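You operate a simulated robot arm through the tools that you are given. There is no shell and no other tool.

You run a simulated two-armed robot. Do the job below in one go: nothing can be reset, and whatever is moved stays where it is left.

TASK
Wipe the dust patch under the clear hood, then set the hood back on the grey riser.
Fine: park the hood on the bench top before the tank, both hands each way; orange cloth back. What is to be rubbed or washed off counts as gone when no trace of it is left.

The check looks at the end state, three seconds after you hand in, the way a careful person would. Anything else that was tipped, shoved, dropped, spilled or broken makes it a failure. Flat cloth is picked up by pressing the open fingertips on it (5 to 10 N) and closing them slowly along it; thin cloth reads only 2 to 8 mm in the jaws.

THE ROBOT
Two 7-joint arms with two-finger parallel grippers on one trunk, on a base that moves. Base frame: it is fixed to the floor where the robot stands at the start and does not move with it; the origin is under the middle of the robot, x ahead of it, y to its left, z up; the surface under the hand at the start is at about z = 903. Units: mm, rad, N and s.
The left shoulder is at the start at [50, 209, 1221], the right one opposite. With the tool pointing down near the work surface each hand reaches from about 260 to 920 mm from the robot's upright axis, wherever it stands, measured 20 degrees to its own side. Places, roughly: bench top before the tank [600, 800, 900]; top of the grey riser [600, 200, 1000]. Payload 4.4 kg a hand.
Tool frame (each hand has its own): the origin (TCP) lies between the finger pads and is the grasp point; the fingertips stand 23 mm ahead of it; z points along the fingers, y is the line along which they close. Largest opening 94 mm; finger width 38, thickness 10; the body of the gripper, 54 by 96 mm, starts 39 mm behind the TCP.
Orientation is that of the tool frame in the base frame, as a unit quaternion [w, x, y, z]. With the fingers straight down and closing along the base's y, the tool's x points along the base's -x, its y along +y and its z along -z.

THE INTERFACE
- The arms move only by the tool apply_moves. It takes "left_increments", "right_increments" or both (then of equal length, played together; a hand with none holds still); each is a list of rows, each an object of numbers (a shift or turn left out is 0, a gripper value left out holds the last): "dx", "dy", "dz": the shift along the tool's x, y, z in mm; "wx", "wy", "wz": the turn, a rotation vector about the tool's x, y, z in rad; "hand": the opening, from 0 (shut) to 1 (fully open). In form: [{"dx": .., "dy": .., "dz": .., "wx": .., "wy": .., "wz": .., "hand": ..}, ...]. A call has 1 to 20 rows; each row shifts and turns the commanded pose from where the row before left it, along the tool's axes as they then stand. A row lasts 0.2 s, in which the tool goes at most 50 mm and 0.15 rad; a call with a longer step from one row to the next is refused whole, and so is a gripper value outside its range. A pose out of reach is approached as far as the arm can. The call stops where the force on the tool passes 50 N (or 10 N more than at its start, if that is more) or the arm is blocked; 0.2 s more then pass. Each finger travels about 108 mm/s and halts on what it meets, pressing with about 30 N; the grip force reading is that of the motor and also rises with nothing between the fingers. The clock runs only during rows and for 0.2 s after the last one: add rows that do not move to give the fingers time. The reply holds the time, the measured pose of the TCP, the force on the tool along the base axes, the opening and the grip force, in the units named above and with some noise, with the torque about the TCP (base axes, N m) and any sound that the robot's microphone picked up.
- Cameras (640 x 400 px; columns grow to the right, rows downward): "scene" is now at [156.2, 28, 1402.2]; the picture's right is [0.31, -0.95, 0.00], its down [-0.44, -0.14, -0.89] and it looks along [0.84, 0.27, -0.46] (base axes); focal length 229 px, centre (320, 200). "left" rides on the left gripper at [87, -16, -74] in its tool frame; the picture's right is [0.18, 0.98, 0.00], its down [-0.58, 0.11, -0.81] and it looks along [-0.79, 0.15, 0.59] (tool axes); focal length 243 px, centre (320, 200). "right" rides on the right gripper at [86, 16, -75] in its tool frame; the picture's right is [-0.18, 0.98, 0.00], its down [-0.58, -0.11, -0.81] and it looks along [-0.79, -0.15, 0.59] (tool axes); focal length 243 px, centre (320, 200). There is no depth. A picture from a camera that has moved, and an enlarged one, comes with that camera's place and axes in the base frame and with its lens.
- snapshot(camera): a new picture of that camera. No time passes.
- slide_trunk(by): slides the trunk up (or, below 0, down) by that many mm; the arms and the scene camera ride with it, the base frame stays. It gives what a move gives, with no picture.
- steer(legs): drives the robot by 1 to 6 legs, each [ahead, left, turn to the left] in mm, mm and rad, along the robot's own axes; the way and the turn of a leg run together, so that a leg with both is an arc; at most 1500 mm and 3.142 rad a leg. The arms and the cameras ride along, it lands a little off, and it stops where it bumps. It gives what a move gives.
- head_to(pan, tilt): turns the head with the scene camera to pan (to the left, within 1.396 rad either way) and tilt (down, from -0.506 to 1.204), counted from straight ahead of the robot. It gives what a move gives.
- enlarge(camera, box): a new picture of the part [left, top, right, bottom] of that camera's present view, enlarged. No time passes.
- finish_job(): hands the job in; it is judged then, once.

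Places have to be worked out from the pictures, the camera data and where the tool is seen. Open the grippers and draw the arms clear of the work before you hand the job in, unless the task says otherwise.

The tools are called after "Emit:" as name(argument=value, ...) on one line, values as JSON. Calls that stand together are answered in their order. apply_moves: Moves the arms, as the interface text tells. Its arguments: {"type":"object","properties":{"left_increments":{"type":"array"},"right_increments":{"type":"array"}},"required":[]} The other tools are called the same way: slide_trunk (by) moves the trunk up or down; steer (legs) drives the base; head_to (pan, tilt) turns the head that bears the scene camera; snapshot (camera) takes a picture; enlarge (camera, box) takes an enlarged picture of a part of a camera's view; finish_job () hands the job in.

At the start:

```text
time: 0.0
left_tool_pos: [450.2, 396.6, 1191.8]
left_orientation: [0.001, -0.001, 1.0, 0.0]
left_force: [0.7, -0.4, 0.3]
left_moment: [-0.01, 0.01, 0.0]
left_width: 94.1
left_grip_force: 0.1
right_tool_pos: [509.4, -43.4, 1286.6]
right_orientation: [0.0, 0.0, 1.0, 0.0]
right_force: [-0.7, -0.1, -0.7]
right_moment: [0.0, -0.04, 0.01]
right_width: 94.0
right_grip_force: 0.0
trunk travel left (down, up): [-300.0, 263.0]
robot x, y, heading: [3.1, 1.3, 0.004]
head pan, tilt (commanded): [0.311, 0.478]
```

scene: 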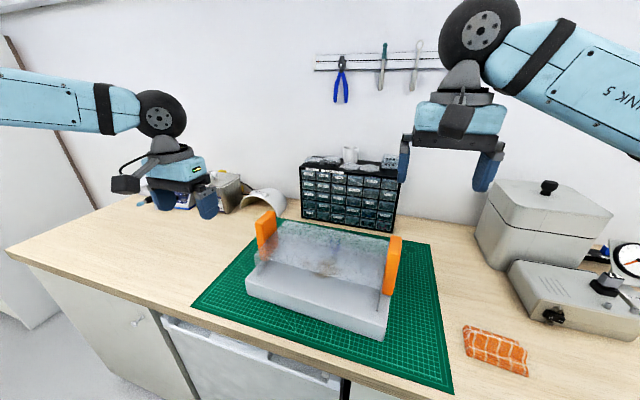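
right: 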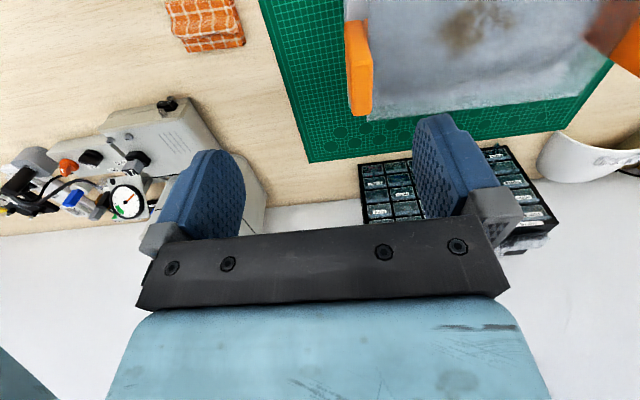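
left: 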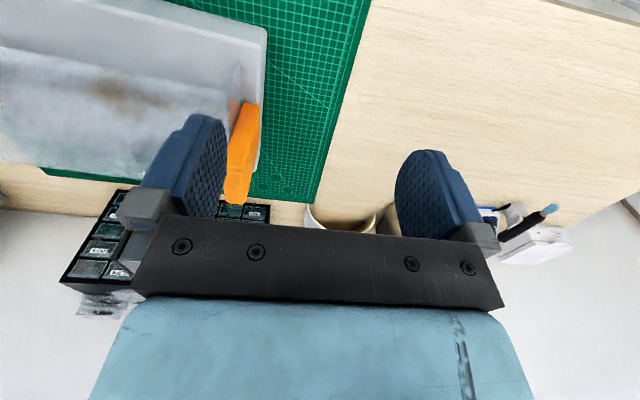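

I'll start by looking closer at the hood, riser, cloth and the area where the hood is to be parked.

Emit:
enlarge(camera="scene", box=[190, 180, 460, 400])

Emit:
enlarge(camera="scene", box=[430, 170, 640, 400])

Emit:
enlarge(camera="scene", box=[0, 140, 300, 400])

Emit:
enlarge(camera="right", box=[320, 0, 640, 200])

```text
1.82 times, centred on (325, 290) of scene
camera zoom: at [156.2, 28.0, 1402.2], right [0.31, -0.95, 0.0], down [-0.44, -0.14, -0.89], along [0.84, 0.27, -0.46], focal length 416 px, centre (311, 36)
```

zoom: 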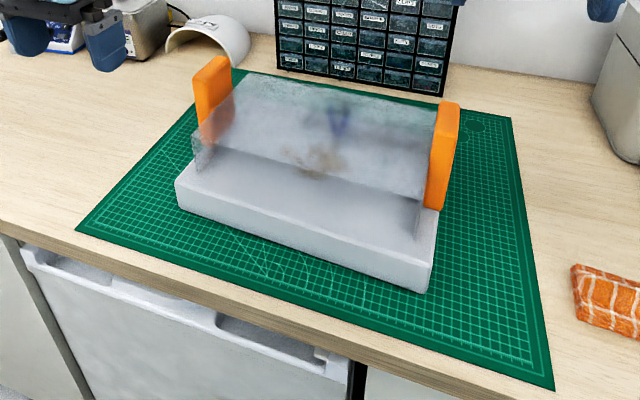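

```text
1.74 times, centred on (535, 285) of scene
camera zoom: at [156.2, 28.0, 1402.2], right [0.31, -0.95, 0.0], down [-0.44, -0.14, -0.89], along [0.84, 0.27, -0.46], focal length 398 px, centre (-54, 52)
```

zoom: 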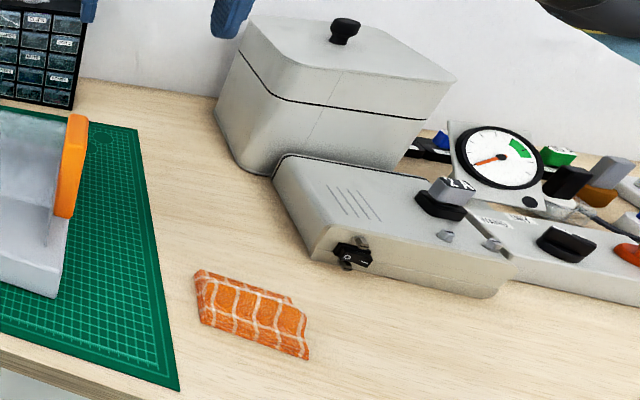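

```text
1.54 times, centred on (150, 270) of scene
camera zoom: at [156.2, 28.0, 1402.2], right [0.31, -0.95, 0.0], down [-0.44, -0.14, -0.89], along [0.84, 0.27, -0.46], focal length 352 px, centre (582, 92)
```

zoom: 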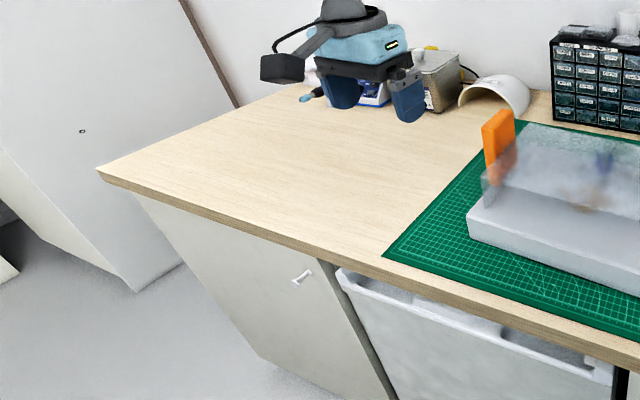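

```text
2.00 times, centred on (480, 100) of right
camera zoom: at [423.1, -27.9, 1361.7], right [0.18, 0.98, 0.0], down [0.58, -0.11, 0.81], along [0.79, -0.15, -0.59], focal length 485 px, centre (0, 400)
```

zoom: 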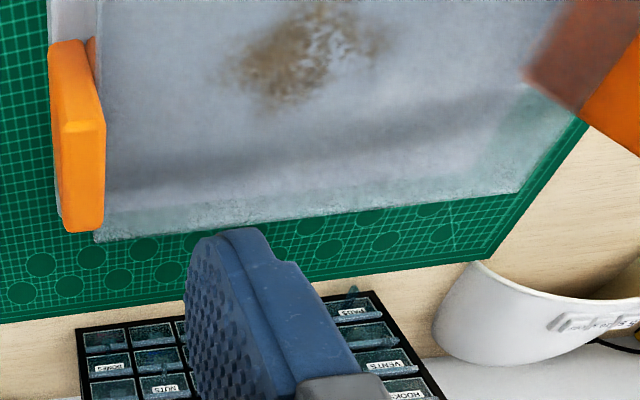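

The hood sits on a riser about x 485+, y −18…335 with orange end handles; the cloth is near (537, −235). I zoom in on the handles, the dust seen through the hood and the cloth to get exact places.

Emit:
enlarge(camera="scene", box=[235, 195, 335, 305])

Emit:
enlarge(camera="scene", box=[325, 215, 425, 345])

Emit:
enlarge(camera="left", box=[0, 0, 320, 220])

Emit:
enlarge(camera="scene", box=[445, 310, 545, 385])

```text
3.64 times, centred on (285, 250) of scene
camera zoom: at [156.2, 28.0, 1402.2], right [0.31, -0.95, 0.0], down [-0.44, -0.14, -0.89], along [0.84, 0.27, -0.46], focal length 832 px, centre (447, 18)
```

zoom: 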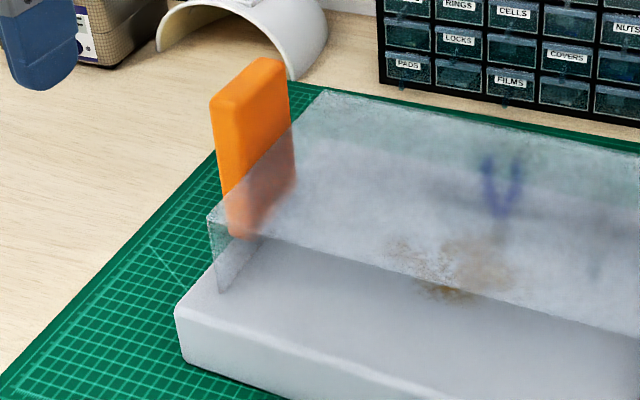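

```text
3.08 times, centred on (375, 280) of scene
camera zoom: at [156.2, 28.0, 1402.2], right [0.31, -0.95, 0.0], down [-0.44, -0.14, -0.89], along [0.84, 0.27, -0.46], focal length 704 px, centre (151, -46)
```

zoom: 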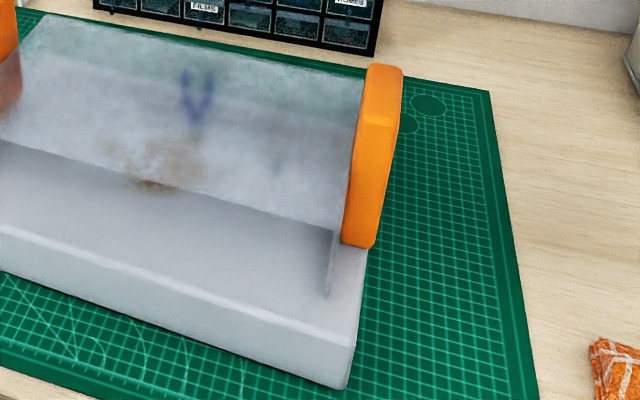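

```text
1.82 times, centred on (160, 110) of left
camera zoom: at [362.6, 380.8, 1266.5], right [-0.18, 0.98, 0.0], down [0.58, 0.11, 0.81], along [0.79, 0.15, -0.59], focal length 441 px, centre (611, 364)
```

zoom: 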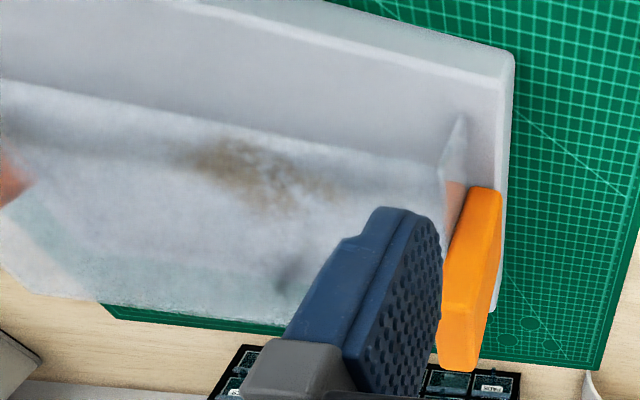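

```text
5.33 times, centred on (495, 348) of scene
camera zoom: at [156.2, 28.0, 1402.2], right [0.31, -0.95, 0.0], down [-0.44, -0.14, -0.89], along [0.84, 0.27, -0.46], focal length 1220 px, centre (-613, -587)
```

zoom: 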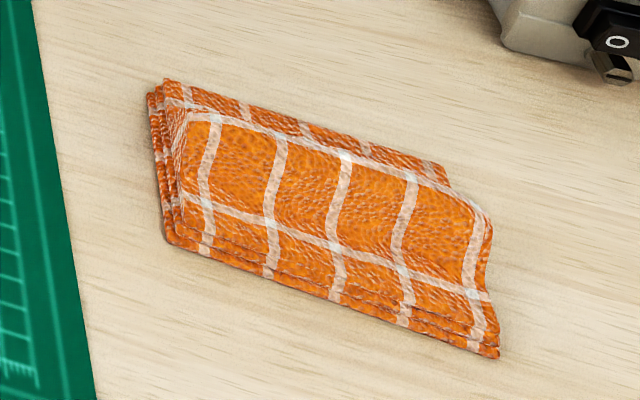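

Hood: roughly x 505–678, y 10–306, z 964–1032; handles are about 20 mm thick plates rising to z≈1088, left at y≈318, right at y≈−7, centre x≈593. I turn the head left to look at the parking place and the tank.

Emit:
head_to(pan=0.85, tilt=0.5)

Emit:
snapshot(camera="scene")

```text
time: 1.0
left_tool_pos: [449.6, 398.2, 1192.3]
left_orientation: [0.0, -0.001, 1.0, 0.0]
left_force: [-0.7, 0.8, 0.2]
left_moment: [0.02, 0.01, 0.02]
left_width: 94.2
left_grip_force: 0.0
right_tool_pos: [508.7, -43.7, 1287.7]
right_orientation: [0.0, 0.0, 1.0, 0.0]
right_force: [0.5, -0.1, 0.2]
right_moment: [-0.01, 0.0, 0.0]
right_width: 94.0
right_grip_force: 0.0
trunk travel left (down, up): [-300.0, 263.0]
robot x, y, heading: [4.1, 2.2, 0.002]
head pan, tilt (commanded): [0.85, 0.499]
```

```text
taken
camera scene: at [129.3, 68.3, 1400.3], right [0.75, -0.66, 0.0], down [-0.32, -0.36, -0.88], along [0.58, 0.66, -0.48], focal length 229 px, centre (320, 200)
```

scene: 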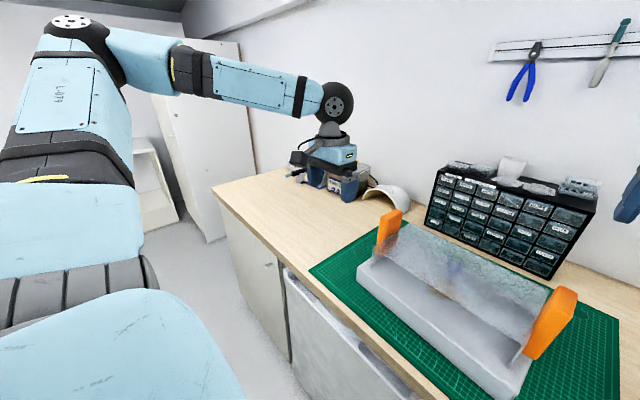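

The bench extends to about y≈1190 and the area at (600, 800) appears free. I zoom in on the things standing behind it.

Emit:
enlarge(camera="scene", box=[200, 130, 440, 280])

```text
2.67 times, centred on (320, 205) of scene
camera zoom: at [129.3, 68.3, 1400.3], right [0.75, -0.66, 0.0], down [-0.32, -0.36, -0.88], along [0.58, 0.66, -0.48], focal length 610 px, centre (320, 187)
```

zoom: 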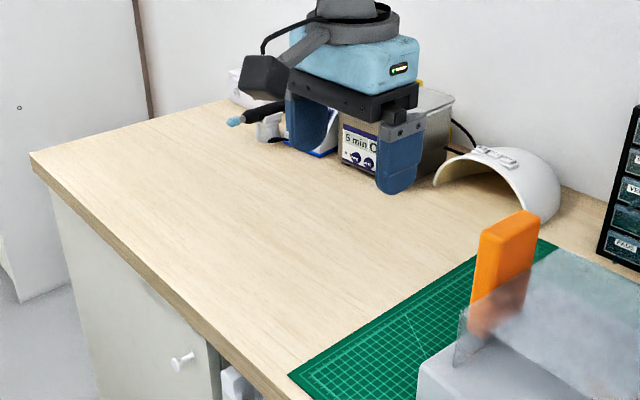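

The tank (box with a "5 min" label) stands at about x≥800, y≈725–850, so (600, 800) is clear for parking. I drive the base left by about 155 mm to be centred on the hood, with both arms well above everything.

Emit:
steer(legs=[[0, 155, 0]])

Emit:
head_to(pan=0.0, tilt=0.75)

Emit:
snapshot(camera="scene")

```text
time: 3.0
left_tool_pos: [447.5, 554.1, 1192.6]
left_orientation: [-0.001, -0.002, 1.0, 0.0]
left_force: [0.3, 0.6, 1.3]
left_moment: [0.02, -0.01, -0.02]
left_width: 94.0
left_grip_force: 0.0
right_tool_pos: [508.8, 113.0, 1286.9]
right_orientation: [0.0, -0.002, 1.0, 0.0]
right_force: [-0.3, 0.3, -0.9]
right_moment: [-0.02, 0.0, 0.01]
right_width: 94.0
right_grip_force: 0.0
trunk travel left (down, up): [-300.0, 263.0]
robot x, y, heading: [0.7, 155.0, 0.006]
head pan, tilt (commanded): [0.85, 0.499]
```

```text
time: 4.1
left_tool_pos: [448.6, 553.3, 1192.0]
left_orientation: [0.0, -0.002, 1.0, 0.0]
left_force: [-0.2, 0.1, 1.1]
left_moment: [0.01, 0.0, 0.0]
left_width: 94.0
left_grip_force: 0.0
right_tool_pos: [508.5, 112.3, 1288.6]
right_orientation: [0.001, -0.001, 1.0, -0.001]
right_force: [0.4, 0.0, -0.1]
right_moment: [0.0, 0.03, 0.02]
right_width: 94.0
right_grip_force: 0.1
trunk travel left (down, up): [-300.0, 263.0]
robot x, y, heading: [-1.4, 153.8, 0.004]
head pan, tilt (commanded): [0.0, 0.75]
```

```text
taken
camera scene: at [151.8, 155.6, 1378.4], right [0.0, -1.0, 0.0], down [-0.68, 0.0, -0.73], along [0.73, 0.0, -0.68], focal length 229 px, centre (320, 200)
```

scene: 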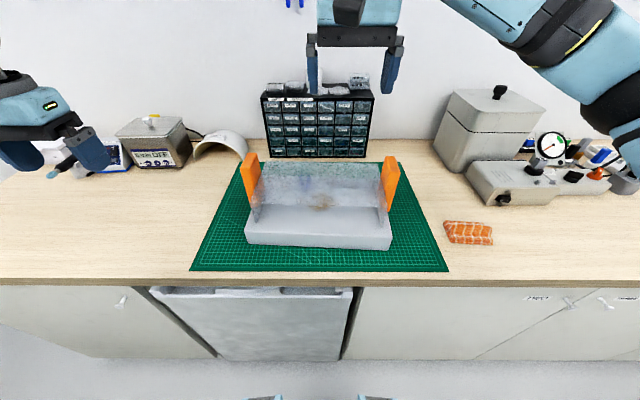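

I'm now centred (robot y≈154). I enlarge the hood from this symmetric view to measure handles and dust.

Emit:
enlarge(camera="scene", box=[230, 145, 410, 260])

Emit:
enlarge(camera="scene", box=[230, 145, 280, 230])

Emit:
enlarge(camera="scene", box=[360, 145, 410, 260])

Emit:
snapshot(camera="right")

Emit:
snapshot(camera="left")

```text
3.48 times, centred on (320, 202) of scene
camera zoom: at [151.8, 155.6, 1378.4], right [0.0, -1.0, 0.0], down [-0.68, 0.0, -0.73], along [0.73, 0.0, -0.68], focal length 796 px, centre (320, 191)
```

zoom: 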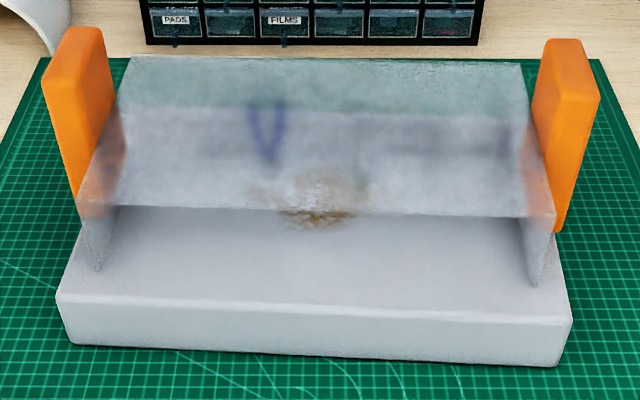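

```text
4.71 times, centred on (255, 188) of scene
camera zoom: at [151.8, 155.6, 1378.4], right [0.0, -1.0, 0.0], down [-0.68, 0.0, -0.73], along [0.73, 0.0, -0.68], focal length 1077 px, centre (626, 259)
```

zoom: 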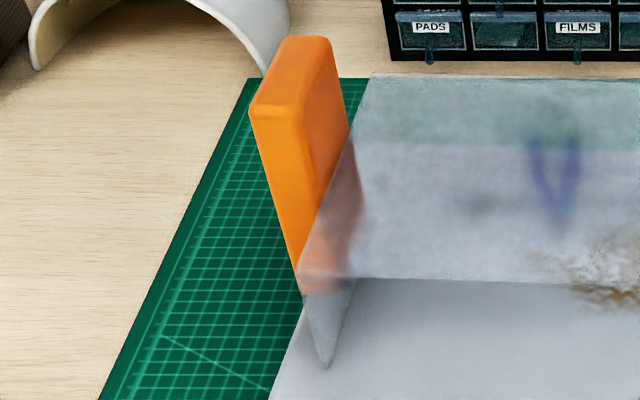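

```text
3.48 times, centred on (385, 202) of scene
camera zoom: at [151.8, 155.6, 1378.4], right [0.0, -1.0, 0.0], down [-0.68, 0.0, -0.73], along [0.73, 0.0, -0.68], focal length 796 px, centre (94, 191)
```

zoom: 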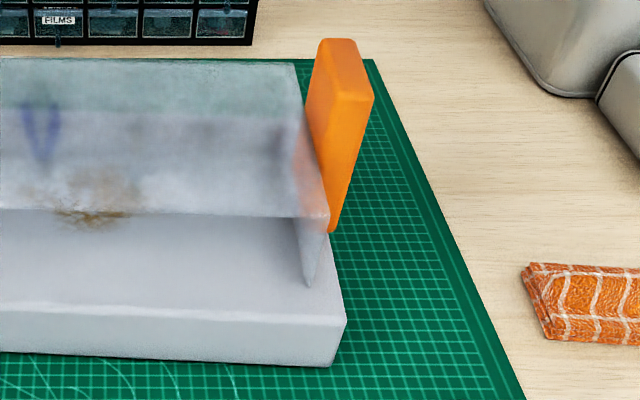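

```text
taken
camera right: at [422.9, 128.4, 1361.7], right [0.18, 0.98, 0.0], down [0.58, -0.11, 0.81], along [0.79, -0.15, -0.59], focal length 243 px, centre (320, 200)
```

right: 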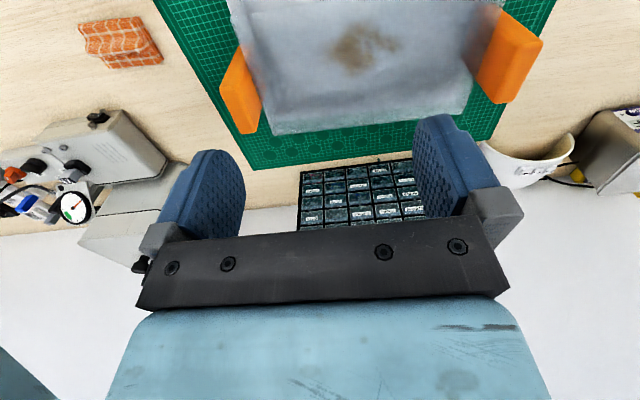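

```text
taken
camera left: at [361.1, 537.0, 1266.5], right [-0.19, 0.98, 0.0], down [0.58, 0.11, 0.81], along [0.79, 0.15, -0.59], focal length 243 px, centre (320, 200)
```

left: 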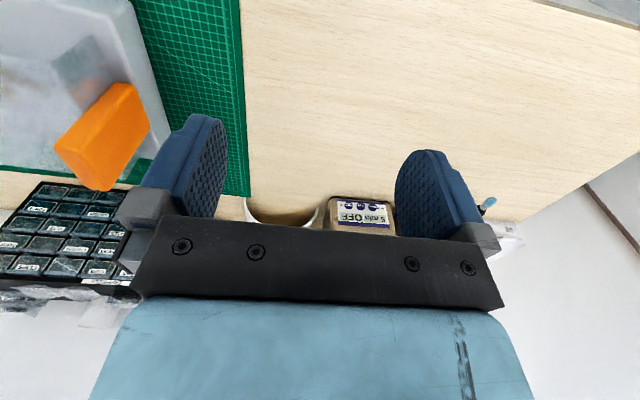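

The hood is a top plate with two end panels, open in front; left handle centre ≈ (593, 317), right ≈ (585, −10), tops at z≈1087. I bring both hands over the handles at z≈1190, fingers closing along y, to check alignment with the wrist cameras.

Emit:
apply_moves(left_increments=[{"dx": -18, "dy": -29.6, "hand": 1}, {"dx": -18, "dy": -29.6}, {"dx": -18, "dy": -29.6}, {"dx": -18, "dy": -29.6}, {"dx": -18, "dy": -29.6}, {"dx": -18, "dy": -29.6}, {"dx": -18, "dy": -29.6}, {"dx": -18, "dy": -29.6}, {}], right_increments=[{"dx": -9.7, "dy": -15.3, "dz": 12, "hand": 1}, {"dx": -9.7, "dy": -15.3, "dz": 12}, {"dx": -9.7, "dy": -15.3, "dz": 12}, {"dx": -9.7, "dy": -15.3, "dz": 12}, {"dx": -9.7, "dy": -15.3, "dz": 12}, {"dx": -9.7, "dy": -15.3, "dz": 12}, {"dx": -9.7, "dy": -15.3, "dz": 12}, {"dx": -9.7, "dy": -15.3, "dz": 12}, {}])

Emit:
snapshot(camera="left")

Emit:
snapshot(camera="right")

Emit:
snapshot(camera="scene")

```text
time: 6.1
left_tool_pos: [590.1, 318.8, 1192.6]
left_orientation: [0.002, -0.002, 1.0, 0.0]
left_force: [-0.9, 0.3, 0.4]
left_moment: [-0.03, -0.05, 0.0]
left_width: 93.9
left_grip_force: 0.0
right_tool_pos: [584.5, -7.3, 1192.7]
right_orientation: [0.001, -0.002, 1.0, 0.0]
right_force: [0.1, 0.1, -0.1]
right_moment: [0.0, 0.0, 0.01]
right_width: 94.1
right_grip_force: 0.0
trunk travel left (down, up): [-300.0, 263.0]
robot x, y, heading: [4.2, 153.9, 0.002]
head pan, tilt (commanded): [0.0, 0.75]
```

```text
taken
camera left: at [504.0, 302.8, 1266.9], right [-0.19, 0.98, 0.0], down [0.58, 0.11, 0.81], along [0.79, 0.15, -0.59], focal length 243 px, centre (320, 200)
```

left: 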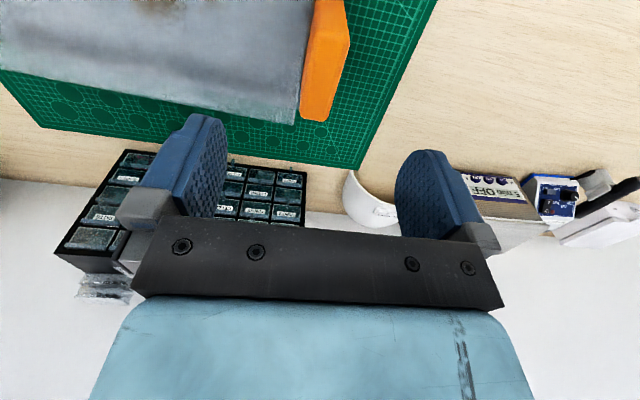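

```text
taken
camera right: at [497.7, 7.4, 1267.1], right [0.18, 0.98, 0.0], down [0.58, -0.11, 0.81], along [0.79, -0.15, -0.59], focal length 243 px, centre (320, 200)
```

right: 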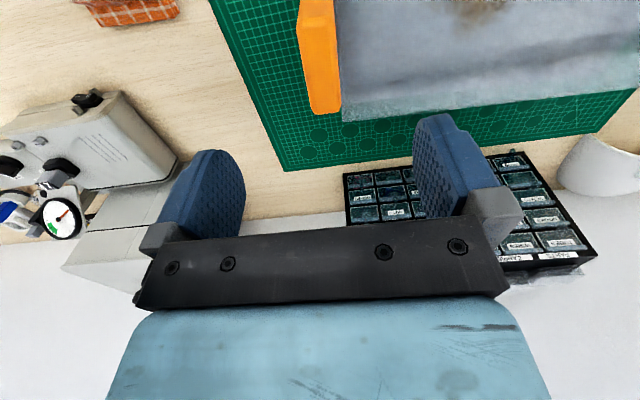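

```text
taken
camera scene: at [150.0, 156.1, 1378.7], right [0.0, -1.0, 0.0], down [-0.68, 0.0, -0.73], along [0.73, 0.0, -0.68], focal length 229 px, centre (320, 200)
```

scene: 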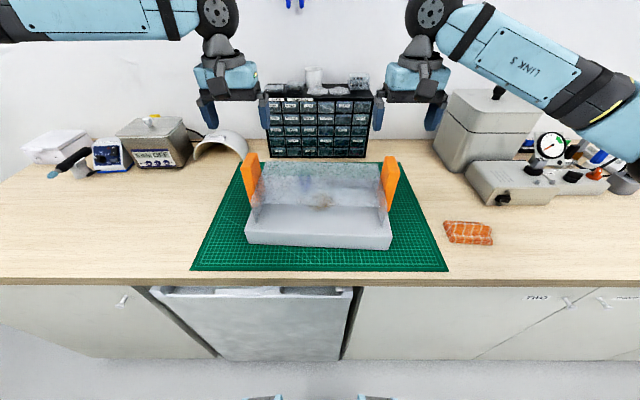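

Both hands appear roughly above the handles. I enlarge the wrist views of the handle tops to compute their exact centres and yaw.

Emit:
enlarge(camera="left", box=[240, 0, 400, 140])

Emit:
enlarge(camera="right", box=[250, 0, 410, 140])

```text
2.86 times, centred on (320, 70) of left
camera zoom: at [504.0, 302.8, 1266.9], right [-0.19, 0.98, 0.0], down [0.58, 0.11, 0.81], along [0.79, 0.15, -0.59], focal length 693 px, centre (320, 571)
```

zoom: 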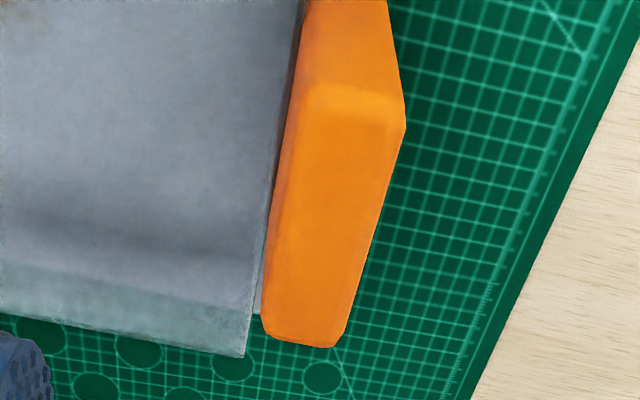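

```text
2.86 times, centred on (330, 70) of right
camera zoom: at [497.7, 7.4, 1267.1], right [0.18, 0.98, 0.0], down [0.58, -0.11, 0.81], along [0.79, -0.15, -0.59], focal length 693 px, centre (291, 571)
```

zoom: 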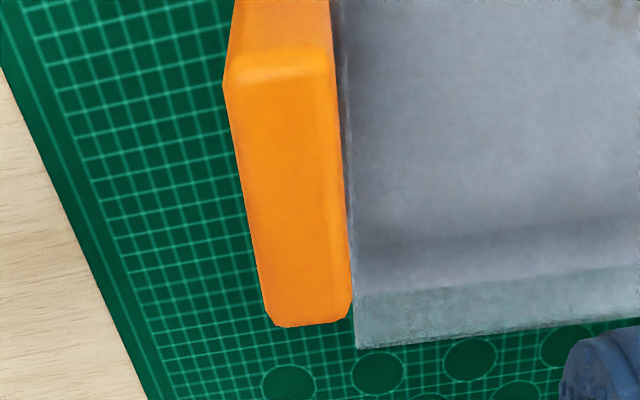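

Wrist views put the left handle centre at ≈(597, 322), the right at ≈(587, −8), both yawed about −0.037 rad. I turn both hands to match, shift slightly and lower them to TCP z≈1068, astride the handles above the hood plate.

Emit:
apply_moves(left_increments=[{"dx": -6, "dy": 3, "wz": 0.037, "hand": 1}, {"dz": 15}, {"dz": 15}, {"dz": 15}, {"dz": 15}, {"dz": 15}, {"dz": 15}, {"dz": 12}, {"dz": 12}, {"dz": 10}, {}], right_increments=[{"dx": -2, "dy": -1, "wz": 0.037, "hand": 1}, {"dz": 15}, {"dz": 15}, {"dz": 15}, {"dz": 15}, {"dz": 15}, {"dz": 15}, {"dz": 12}, {"dz": 12}, {"dz": 10}, {}])

Emit:
snapshot(camera="left")

Emit:
snapshot(camera="right")

Emit:
enlarge(camera="scene", box=[200, 90, 440, 270])

```text
time: 8.5
left_tool_pos: [588.5, 335.5, 1071.2]
left_orientation: [0.002, 0.017, 1.0, 0.0]
left_force: [-0.4, -0.8, 0.5]
left_moment: [-0.01, 0.03, -0.02]
left_width: 94.0
left_grip_force: 0.0
left hand out of reach, approached as far as the arm can: row 6, 7, 8, 9
right_tool_pos: [590.7, -10.3, 1066.1]
right_orientation: [0.0, 0.017, 1.0, 0.0]
right_force: [1.0, 0.5, -0.2]
right_moment: [0.01, -0.04, 0.01]
right_width: 93.7
right_grip_force: 0.0
trunk travel left (down, up): [-300.0, 263.0]
robot x, y, heading: [-0.4, 152.8, 0.003]
head pan, tilt (commanded): [0.0, 0.75]
```

```text
taken
camera left: at [500.9, 322.9, 1145.6], right [-0.15, 0.99, 0.0], down [0.58, 0.09, 0.81], along [0.8, 0.12, -0.59], focal length 243 px, centre (320, 200)
```

left: 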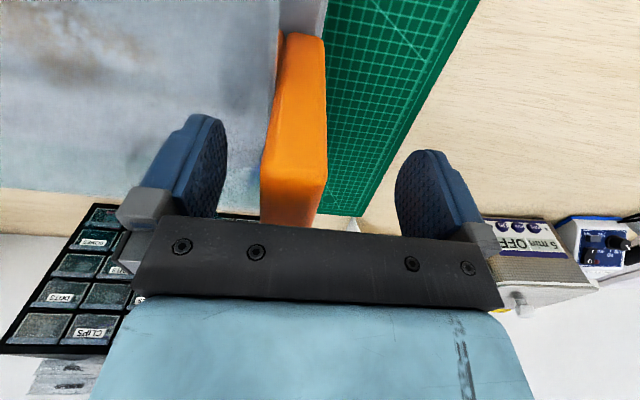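

```text
taken
camera right: at [503.7, 7.5, 1140.5], right [0.22, 0.98, 0.0], down [0.58, -0.13, 0.81], along [0.79, -0.17, -0.59], focal length 243 px, centre (320, 200)
```

right: 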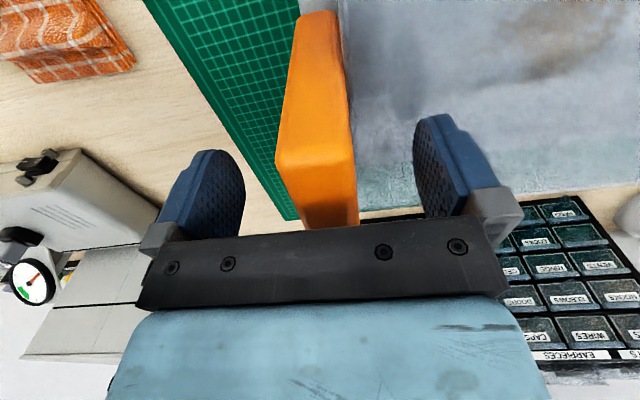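

```text
2.22 times, centred on (320, 180) of scene
camera zoom: at [151.7, 155.5, 1378.4], right [0.0, -1.0, 0.0], down [-0.68, 0.0, -0.73], along [0.73, 0.0, -0.68], focal length 508 px, centre (320, 244)
```

zoom: 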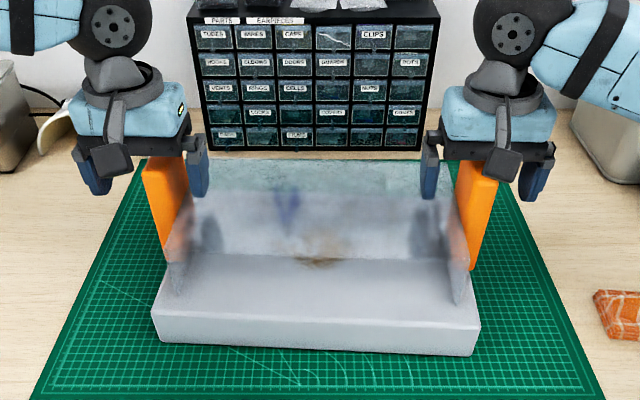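

The right hand is well placed, but the left arm hit its reach limit near the bottom (stuck at y≈335, its handle still between the open fingers, nothing touched). I'll raise both hands again to the height where the left arm reached fine and do the vertical travel with the trunk instead.

Emit:
apply_moves(left_increments=[{"dz": -13}, {"dz": -13}, {"dz": -13}, {"dz": -13}, {"dz": -13}, {"dz": -13}, {"dz": -13}, {"dz": -13}, {}], right_increments=[{"dz": -13}, {"dz": -13}, {"dz": -13}, {"dz": -13}, {"dz": -13}, {"dz": -13}, {"dz": -13}, {"dz": -13}, {}])

```text
time: 10.5
left_tool_pos: [591.4, 334.6, 1177.1]
left_orientation: [0.0, 0.017, 1.0, 0.0]
left_force: [-0.9, 0.1, -0.1]
left_moment: [-0.01, 0.03, -0.01]
left_width: 93.9
left_grip_force: 0.0
right_tool_pos: [587.6, -10.1, 1170.1]
right_orientation: [0.0, 0.017, 1.0, 0.0]
right_force: [-0.8, -0.7, 0.3]
right_moment: [-0.01, -0.02, 0.0]
right_width: 94.1
right_grip_force: 0.0
trunk travel left (down, up): [-300.0, 263.0]
robot x, y, heading: [-0.5, 157.0, -0.003]
head pan, tilt (commanded): [0.0, 0.75]
```

The commanded pose restarts from the actual one. I correct the left hand to (597, 321, 1170) to match the right hand.

Emit:
apply_moves(left_increments=[{"dx": -3, "dy": -6.4, "dz": 3.5}, {"dx": -3, "dy": -6.4, "dz": 3.5}, {}], right_increments=[{"dy": 1}, {"dy": 1}, {}])

Emit:
slide_trunk(by=-60)

Emit:
snapshot(camera="left")

Emit:
snapshot(camera="right")

```text
time: 11.3
left_tool_pos: [594.4, 321.5, 1169.5]
left_orientation: [0.001, 0.015, 1.0, -0.001]
left_force: [-0.3, -0.6, 0.4]
left_moment: [0.0, 0.0, 0.02]
left_width: 93.8
left_grip_force: 0.1
right_tool_pos: [588.1, -8.5, 1170.9]
right_orientation: [0.0, 0.016, 1.0, 0.0]
right_force: [0.9, -0.7, 0.1]
right_moment: [-0.02, -0.03, 0.03]
right_width: 94.2
right_grip_force: 0.1
trunk travel left (down, up): [-300.0, 263.0]
robot x, y, heading: [-3.1, 154.3, -0.0]
head pan, tilt (commanded): [0.0, 0.75]
```

```text
time: 12.3
left_tool_pos: [595.5, 322.1, 1109.4]
left_orientation: [0.001, 0.017, 1.0, 0.0]
left_force: [-0.1, -0.3, 0.9]
left_moment: [0.05, 0.02, 0.0]
left_width: 94.2
left_grip_force: 0.0
right_tool_pos: [589.9, -8.0, 1110.2]
right_orientation: [0.0, 0.016, 1.0, 0.0]
right_force: [0.3, -0.4, -0.1]
right_moment: [-0.01, 0.01, 0.01]
right_width: 94.0
right_grip_force: 0.1
trunk travel left (down, up): [-240.0, 323.0]
robot x, y, heading: [-0.5, 156.8, 0.003]
head pan, tilt (commanded): [0.0, 0.75]
```

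```text
taken
camera left: at [507.7, 308.0, 1183.8], right [-0.15, 0.99, 0.0], down [0.58, 0.09, 0.81], along [0.8, 0.12, -0.59], focal length 243 px, centre (320, 200)
```

left: 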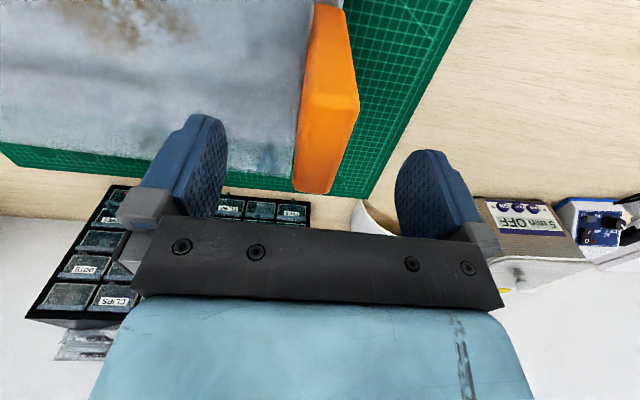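

```text
taken
camera right: at [502.5, 10.3, 1185.2], right [0.22, 0.98, 0.0], down [0.58, -0.13, 0.81], along [0.79, -0.17, -0.59], focal length 243 px, centre (320, 200)
```

right: 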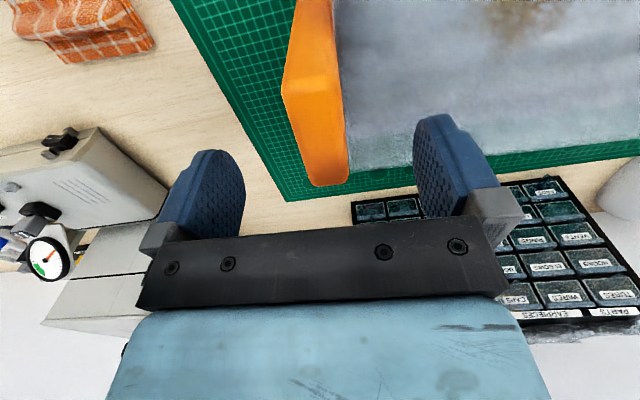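

Both handles sit centred between the open fingers (left handle y 310–334, hand at 322). I lower the trunk another 42 mm to grip height.

Emit:
slide_trunk(by=-42)

Emit:
snapshot(camera="left")

Emit:
snapshot(camera="right")

Emit:
snapshot(camera="scene")

```text
time: 13.2
left_tool_pos: [595.5, 320.8, 1067.9]
left_orientation: [0.0, 0.016, 1.0, 0.001]
left_force: [0.0, 0.3, 0.3]
left_moment: [-0.01, -0.04, 0.0]
left_width: 94.1
left_grip_force: 0.1
right_tool_pos: [588.1, -7.4, 1069.2]
right_orientation: [0.0, 0.016, 1.0, 0.0]
right_force: [0.1, 0.0, -0.6]
right_moment: [0.01, 0.0, 0.04]
right_width: 94.3
right_grip_force: 0.0
trunk travel left (down, up): [-198.0, 365.0]
robot x, y, heading: [-1.5, 157.6, -0.0]
head pan, tilt (commanded): [0.0, 0.75]
```

```text
taken
camera left: at [507.7, 308.0, 1141.8], right [-0.15, 0.99, 0.0], down [0.58, 0.09, 0.81], along [0.8, 0.12, -0.59], focal length 243 px, centre (320, 200)
```

left: 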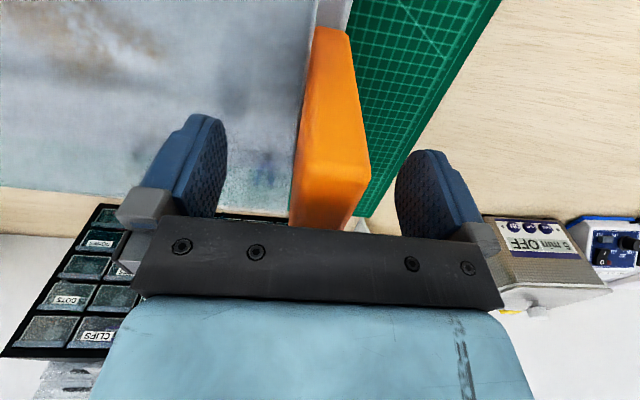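

```text
taken
camera right: at [502.4, 10.3, 1143.2], right [0.22, 0.98, 0.0], down [0.58, -0.13, 0.81], along [0.79, -0.17, -0.59], focal length 243 px, centre (320, 200)
```

right: 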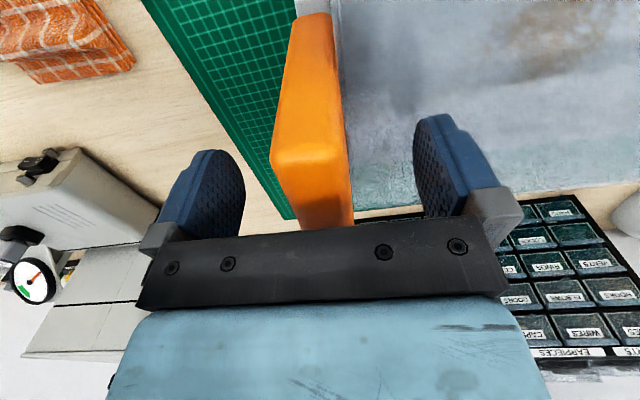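

```text
taken
camera scene: at [151.4, 155.4, 1276.5], right [0.0, -1.0, 0.0], down [-0.68, 0.0, -0.73], along [0.73, 0.0, -0.68], focal length 229 px, centre (320, 200)
```

scene: 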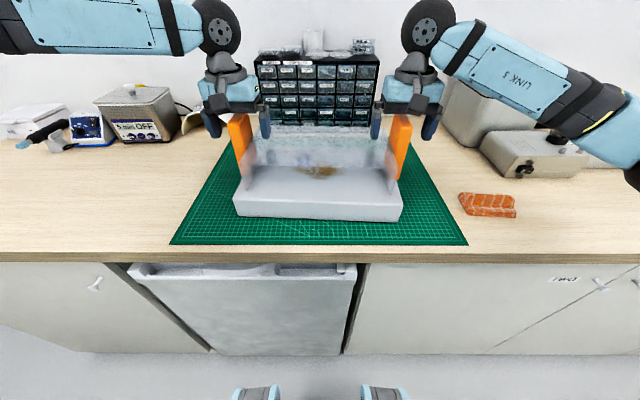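

Handles are centred in both grippers. Before gripping I check the right elbow's clearance from the devices on the right, since the trunk is lower now.

Emit:
head_to(pan=-0.7, tilt=0.6)

Emit:
snapshot(camera="scene")

```text
time: 14.2
left_tool_pos: [593.8, 321.9, 1066.2]
left_orientation: [0.0, 0.016, 1.0, 0.0]
left_force: [-0.2, -0.3, -0.1]
left_moment: [0.02, -0.04, -0.02]
left_width: 94.0
left_grip_force: 0.1
right_tool_pos: [588.2, -8.7, 1068.4]
right_orientation: [0.0, 0.017, 1.0, 0.001]
right_force: [0.1, 0.2, 0.7]
right_moment: [0.04, 0.01, -0.02]
right_width: 94.2
right_grip_force: 0.2
trunk travel left (down, up): [-198.0, 365.0]
robot x, y, heading: [-0.7, 156.3, 0.002]
head pan, tilt (commanded): [-0.7, 0.6]
```

```text
taken
camera scene: at [136.8, 98.5, 1289.2], right [-0.64, -0.77, 0.0], down [-0.43, 0.36, -0.82], along [0.63, -0.53, -0.57], focal length 229 px, centre (320, 200)
```

scene: 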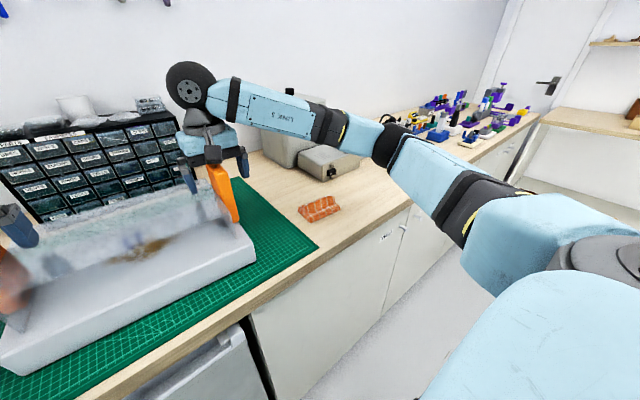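

The right elbow is high and clear. I now close both hands on the handles gradually and together.

Emit:
apply_moves(left_increments=[{"hand": 0.6}, {"hand": 0.4}, {"hand": 0.3}, {"hand": 0.2}, {"hand": 0.1}, {"hand": 0.0}, {"hand": 0.0}, {"hand": 0.0}], right_increments=[{"hand": 0.6}, {"hand": 0.4}, {"hand": 0.3}, {"hand": 0.2}, {"hand": 0.1}, {"hand": 0.0}, {"hand": 0.0}, {"hand": 0.0}])

Emit:
snapshot(camera="left")

Emit:
snapshot(camera="right")

```text
time: 16.1
left_tool_pos: [594.5, 321.2, 1066.4]
left_orientation: [-0.001, 0.017, 1.0, 0.0]
left_force: [-9.5, 6.2, 3.3]
left_moment: [-0.1, -0.04, -1.42]
left_width: 26.2
left_grip_force: 30.0
right_tool_pos: [588.7, -8.0, 1067.9]
right_orientation: [0.0, 0.018, 1.0, 0.001]
right_force: [8.9, -4.7, -0.6]
right_moment: [0.07, 0.06, -1.38]
right_width: 26.0
right_grip_force: 30.3
trunk travel left (down, up): [-198.0, 365.0]
robot x, y, heading: [-3.4, 156.1, 0.001]
head pan, tilt (commanded): [-0.7, 0.6]
```

```text
taken
camera left: at [507.8, 308.1, 1141.7], right [-0.15, 0.99, 0.0], down [0.58, 0.09, 0.81], along [0.8, 0.12, -0.59], focal length 243 px, centre (320, 200)
```

left: 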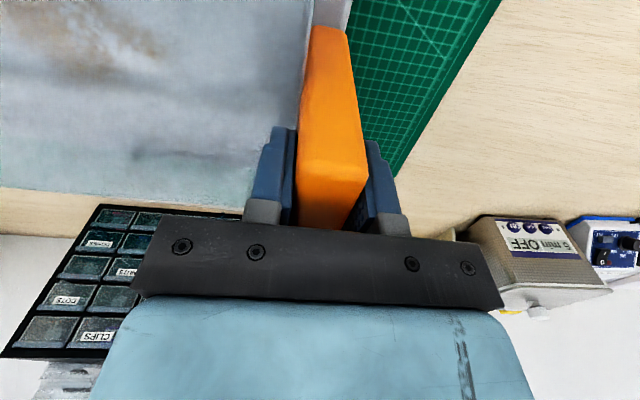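

```text
taken
camera right: at [502.9, 10.1, 1142.9], right [0.22, 0.98, 0.0], down [0.58, -0.13, 0.81], along [0.79, -0.18, -0.59], focal length 243 px, centre (320, 200)
```

right: 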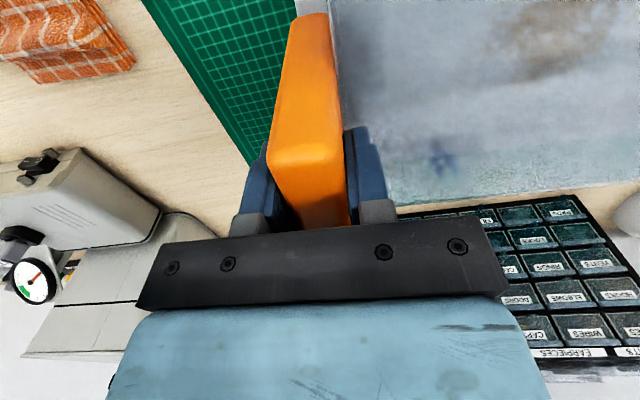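

Both hands hold the handles (26 mm wide, 30 N), with a small yaw stress (−1.4 Nm each) hinting that the hood is turned slightly more than the hands. I relieve it a little by turning both hands by another 0.01 rad.

Emit:
apply_moves(left_increments=[{"wz": 0.01, "hand": 0}, {}], right_increments=[{"wz": 0.01, "hand": 0}, {}])

```text
time: 16.6
left_tool_pos: [595.7, 321.3, 1067.7]
left_orientation: [0.0, 0.021, 1.0, 0.0]
left_force: [-0.9, -0.3, 1.4]
left_moment: [0.06, 0.77, -0.04]
left_width: 25.9
left_grip_force: 29.5
right_tool_pos: [588.2, -7.3, 1068.7]
right_orientation: [0.001, 0.02, 1.0, 0.001]
right_force: [0.6, -1.4, -0.1]
right_moment: [-0.2, -0.8, -0.15]
right_width: 25.8
right_grip_force: 30.2
trunk travel left (down, up): [-198.0, 365.0]
robot x, y, heading: [-0.6, 153.3, 0.004]
head pan, tilt (commanded): [-0.7, 0.6]
```

Stress is gone; hood yaw ≈ −0.042. I lift with the trunk, first 20 mm, to read the load.

Emit:
slide_trunk(by=20)

Emit:
head_to(pan=0.0, tilt=0.75)

Emit:
snapshot(camera="scene")

```text
time: 17.3
left_tool_pos: [595.3, 322.4, 1087.3]
left_orientation: [0.001, 0.02, 1.0, 0.0]
left_force: [1.1, -3.3, 1.0]
left_moment: [0.12, 0.1, 0.47]
left_width: 25.5
left_grip_force: 30.3
right_tool_pos: [588.2, -8.4, 1088.8]
right_orientation: [0.0, 0.021, 1.0, 0.0]
right_force: [0.4, 2.0, 4.1]
right_moment: [-0.12, 0.19, 0.41]
right_width: 25.6
right_grip_force: 29.6
trunk travel left (down, up): [-218.0, 345.0]
robot x, y, heading: [-0.1, 156.8, -0.0]
head pan, tilt (commanded): [-0.7, 0.6]
```

```text
time: 18.4
left_tool_pos: [596.1, 320.8, 1088.1]
left_orientation: [0.001, 0.02, 1.0, -0.001]
left_force: [8.6, -7.4, 4.5]
left_moment: [-0.11, -0.07, 1.16]
left_width: 25.7
left_grip_force: 29.9
right_tool_pos: [587.2, -7.8, 1089.0]
right_orientation: [0.001, 0.021, 1.0, 0.0]
right_force: [-2.5, 5.6, 11.5]
right_moment: [-0.04, 0.47, 1.19]
right_width: 25.9
right_grip_force: 29.7
trunk travel left (down, up): [-218.0, 345.0]
robot x, y, heading: [-3.0, 157.3, 0.001]
head pan, tilt (commanded): [0.0, 0.75]
```

```text
taken
camera scene: at [151.3, 155.3, 1296.6], right [0.0, -1.0, 0.0], down [-0.68, 0.0, -0.73], along [0.73, 0.0, -0.68], focal length 229 px, centre (320, 200)
```

scene: 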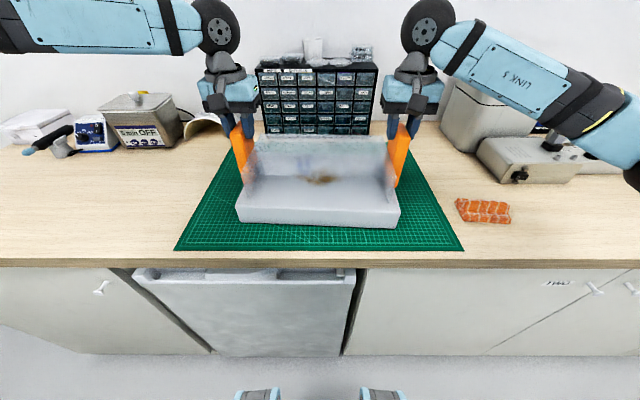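

Forces are small; I need to see whether the hood actually left the riser, so I enlarge.

Emit:
enlarge(camera="scene", box=[210, 100, 430, 240])

Emit:
snapshot(camera="left")

Emit:
snapshot(camera="right")

```text
2.86 times, centred on (320, 170) of scene
camera zoom: at [151.3, 155.3, 1296.6], right [0.0, -1.0, 0.0], down [-0.68, 0.0, -0.73], along [0.73, 0.0, -0.68], focal length 654 px, centre (320, 286)
```

zoom: 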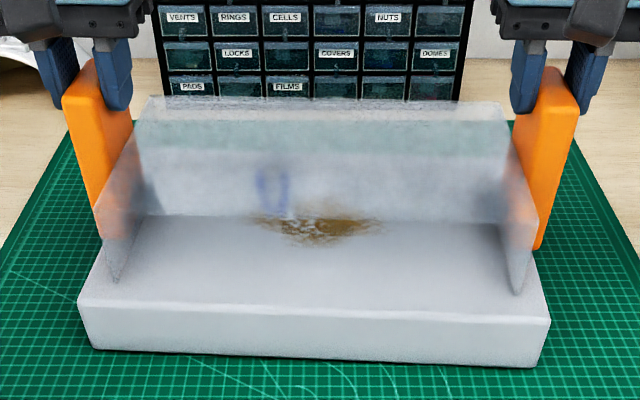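

```text
taken
camera left: at [507.9, 309.4, 1162.3], right [-0.14, 0.99, 0.0], down [0.58, 0.08, 0.81], along [0.8, 0.11, -0.59], focal length 243 px, centre (320, 200)
```

left: 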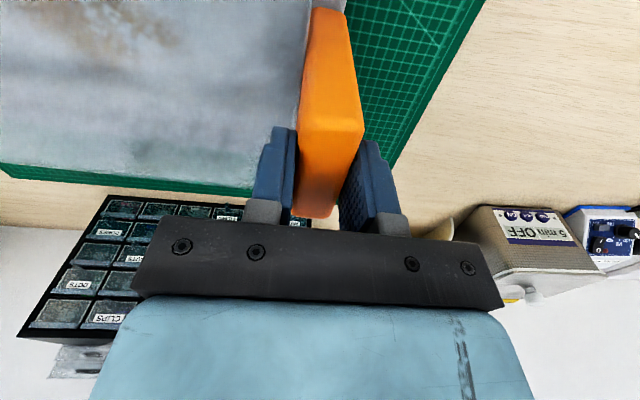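

```text
taken
camera right: at [502.2, 11.2, 1163.8], right [0.23, 0.97, 0.0], down [0.58, -0.13, 0.81], along [0.79, -0.18, -0.59], focal length 243 px, centre (320, 200)
```

right: 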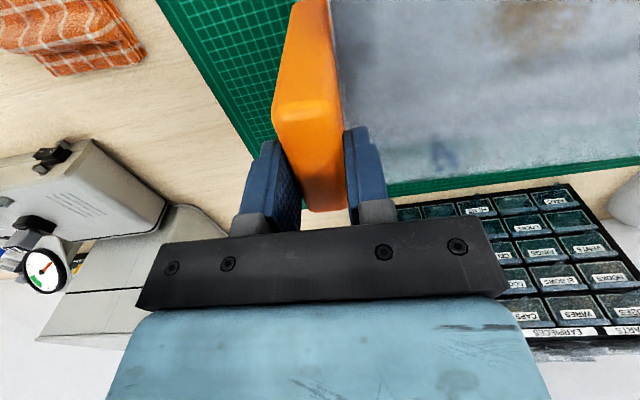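

The hood did not leave the riser: the fingers slipped 20 mm up the handles (front panel corners still at ≈(511, 311) and (502, 10)). I open, lower the trunk back, and regrip, then lift slowly with the arms while watching the force.

Emit:
apply_moves(left_increments=[{"hand": 0.35}, {"hand": 0.6}, {"hand": 0.6}], right_increments=[{"hand": 0.35}, {"hand": 0.6}, {"hand": 0.6}])

Emit:
slide_trunk(by=-25)

Emit:
snapshot(camera="left")

Emit:
snapshot(camera="right")

```text
time: 19.2
left_tool_pos: [594.6, 322.6, 1086.8]
left_orientation: [0.0, 0.021, 1.0, 0.0]
left_force: [0.0, 0.2, 0.0]
left_moment: [0.02, -0.02, 0.02]
left_width: 56.2
left_grip_force: 0.0
right_tool_pos: [587.6, -9.1, 1087.4]
right_orientation: [0.0, 0.022, 1.0, 0.0]
right_force: [0.6, 0.7, 0.3]
right_moment: [0.04, -0.01, 0.0]
right_width: 56.3
right_grip_force: 0.1
trunk travel left (down, up): [-218.0, 345.0]
robot x, y, heading: [-2.9, 155.6, 0.005]
head pan, tilt (commanded): [0.0, 0.75]
```

```text
time: 19.9
left_tool_pos: [595.7, 321.9, 1063.1]
left_orientation: [0.001, 0.021, 1.0, 0.0]
left_force: [0.2, -0.5, 0.7]
left_moment: [-0.01, -0.02, 0.0]
left_width: 56.6
left_grip_force: 0.1
right_tool_pos: [587.7, -9.2, 1063.9]
right_orientation: [0.0, 0.021, 1.0, 0.0]
right_force: [-0.2, 0.4, -0.2]
right_moment: [-0.01, 0.0, 0.01]
right_width: 56.4
right_grip_force: 0.1
trunk travel left (down, up): [-193.0, 370.0]
robot x, y, heading: [-1.2, 154.6, 0.002]
head pan, tilt (commanded): [0.0, 0.75]
```

```text
taken
camera left: at [507.8, 309.5, 1137.0], right [-0.14, 0.99, 0.0], down [0.58, 0.08, 0.81], along [0.8, 0.11, -0.59], focal length 243 px, centre (320, 200)
```

left: 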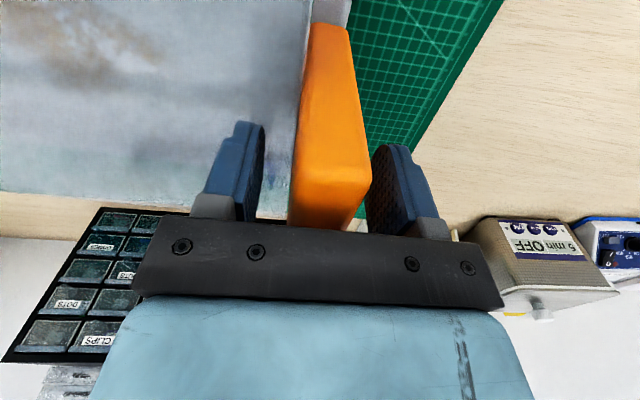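

```text
taken
camera right: at [502.4, 11.1, 1138.3], right [0.23, 0.97, 0.0], down [0.58, -0.13, 0.81], along [0.79, -0.18, -0.59], focal length 243 px, centre (320, 200)
```

right: 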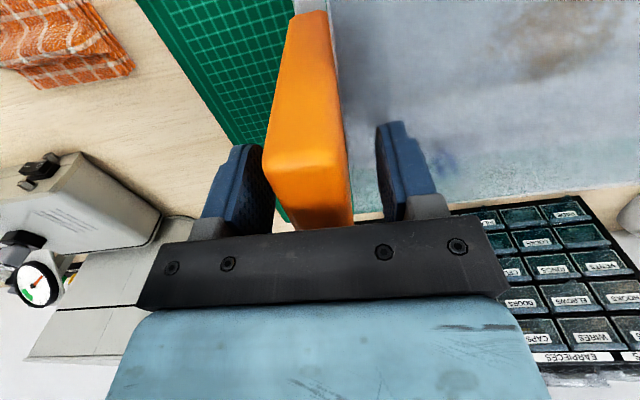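

Handles are between the fingers again at TCP z≈1063 (fingertips ≈1040, just above the plate). I centre each hand 2 mm outward, close, and let the grip settle.

Emit:
apply_moves(left_increments=[{"dy": 2}, {"hand": 0.4}, {"hand": 0.3}, {"hand": 0.2}, {"hand": 0.1}, {"hand": 0.0}, {}, {}, {}, {}], right_increments=[{"dy": -1}, {"hand": 0.4}, {"hand": 0.3}, {"hand": 0.2}, {"hand": 0.1}, {"hand": 0.0}, {}, {}, {}, {}])

Emit:
apply_moves(left_increments=[{"dz": -1}, {"dz": -1}, {"dz": -1}, {}], right_increments=[{"dz": -1}, {"dz": -1}, {"dz": -1}, {}])

```text
time: 21.5
left_tool_pos: [595.7, 322.7, 1063.7]
left_orientation: [-0.001, 0.021, 1.0, -0.002]
left_force: [0.6, -3.5, 0.2]
left_moment: [0.61, -0.31, 0.85]
left_width: 25.7
left_grip_force: 29.8
right_tool_pos: [587.3, -7.6, 1064.4]
right_orientation: [-0.001, 0.02, 1.0, 0.003]
right_force: [-0.8, 3.1, 1.3]
right_moment: [-0.84, 0.1, -0.62]
right_width: 26.0
right_grip_force: 29.8
trunk travel left (down, up): [-193.0, 370.0]
robot x, y, heading: [-1.1, 150.9, 0.005]
head pan, tilt (commanded): [0.0, 0.75]
stopped in row 8 (left hand): the force on the tool passed its limit at 51 N (the readings are from after the stop); the commanded pose is now the measured one
```

```text
time: 22.5
left_tool_pos: [595.1, 322.4, 1064.6]
left_orientation: [0.001, 0.022, 1.0, -0.001]
left_force: [2.1, -5.9, 0.7]
left_moment: [0.16, 0.7, 1.34]
left_width: 25.8
left_grip_force: 30.2
right_tool_pos: [586.6, -7.5, 1066.2]
right_orientation: [0.0, 0.019, 1.0, 0.002]
right_force: [-2.6, 6.9, -4.3]
right_moment: [-1.03, -0.71, -0.52]
right_width: 26.0
right_grip_force: 30.0
trunk travel left (down, up): [-193.0, 370.0]
robot x, y, heading: [1.3, 156.6, 0.004]
head pan, tilt (commanded): [0.0, 0.75]
```

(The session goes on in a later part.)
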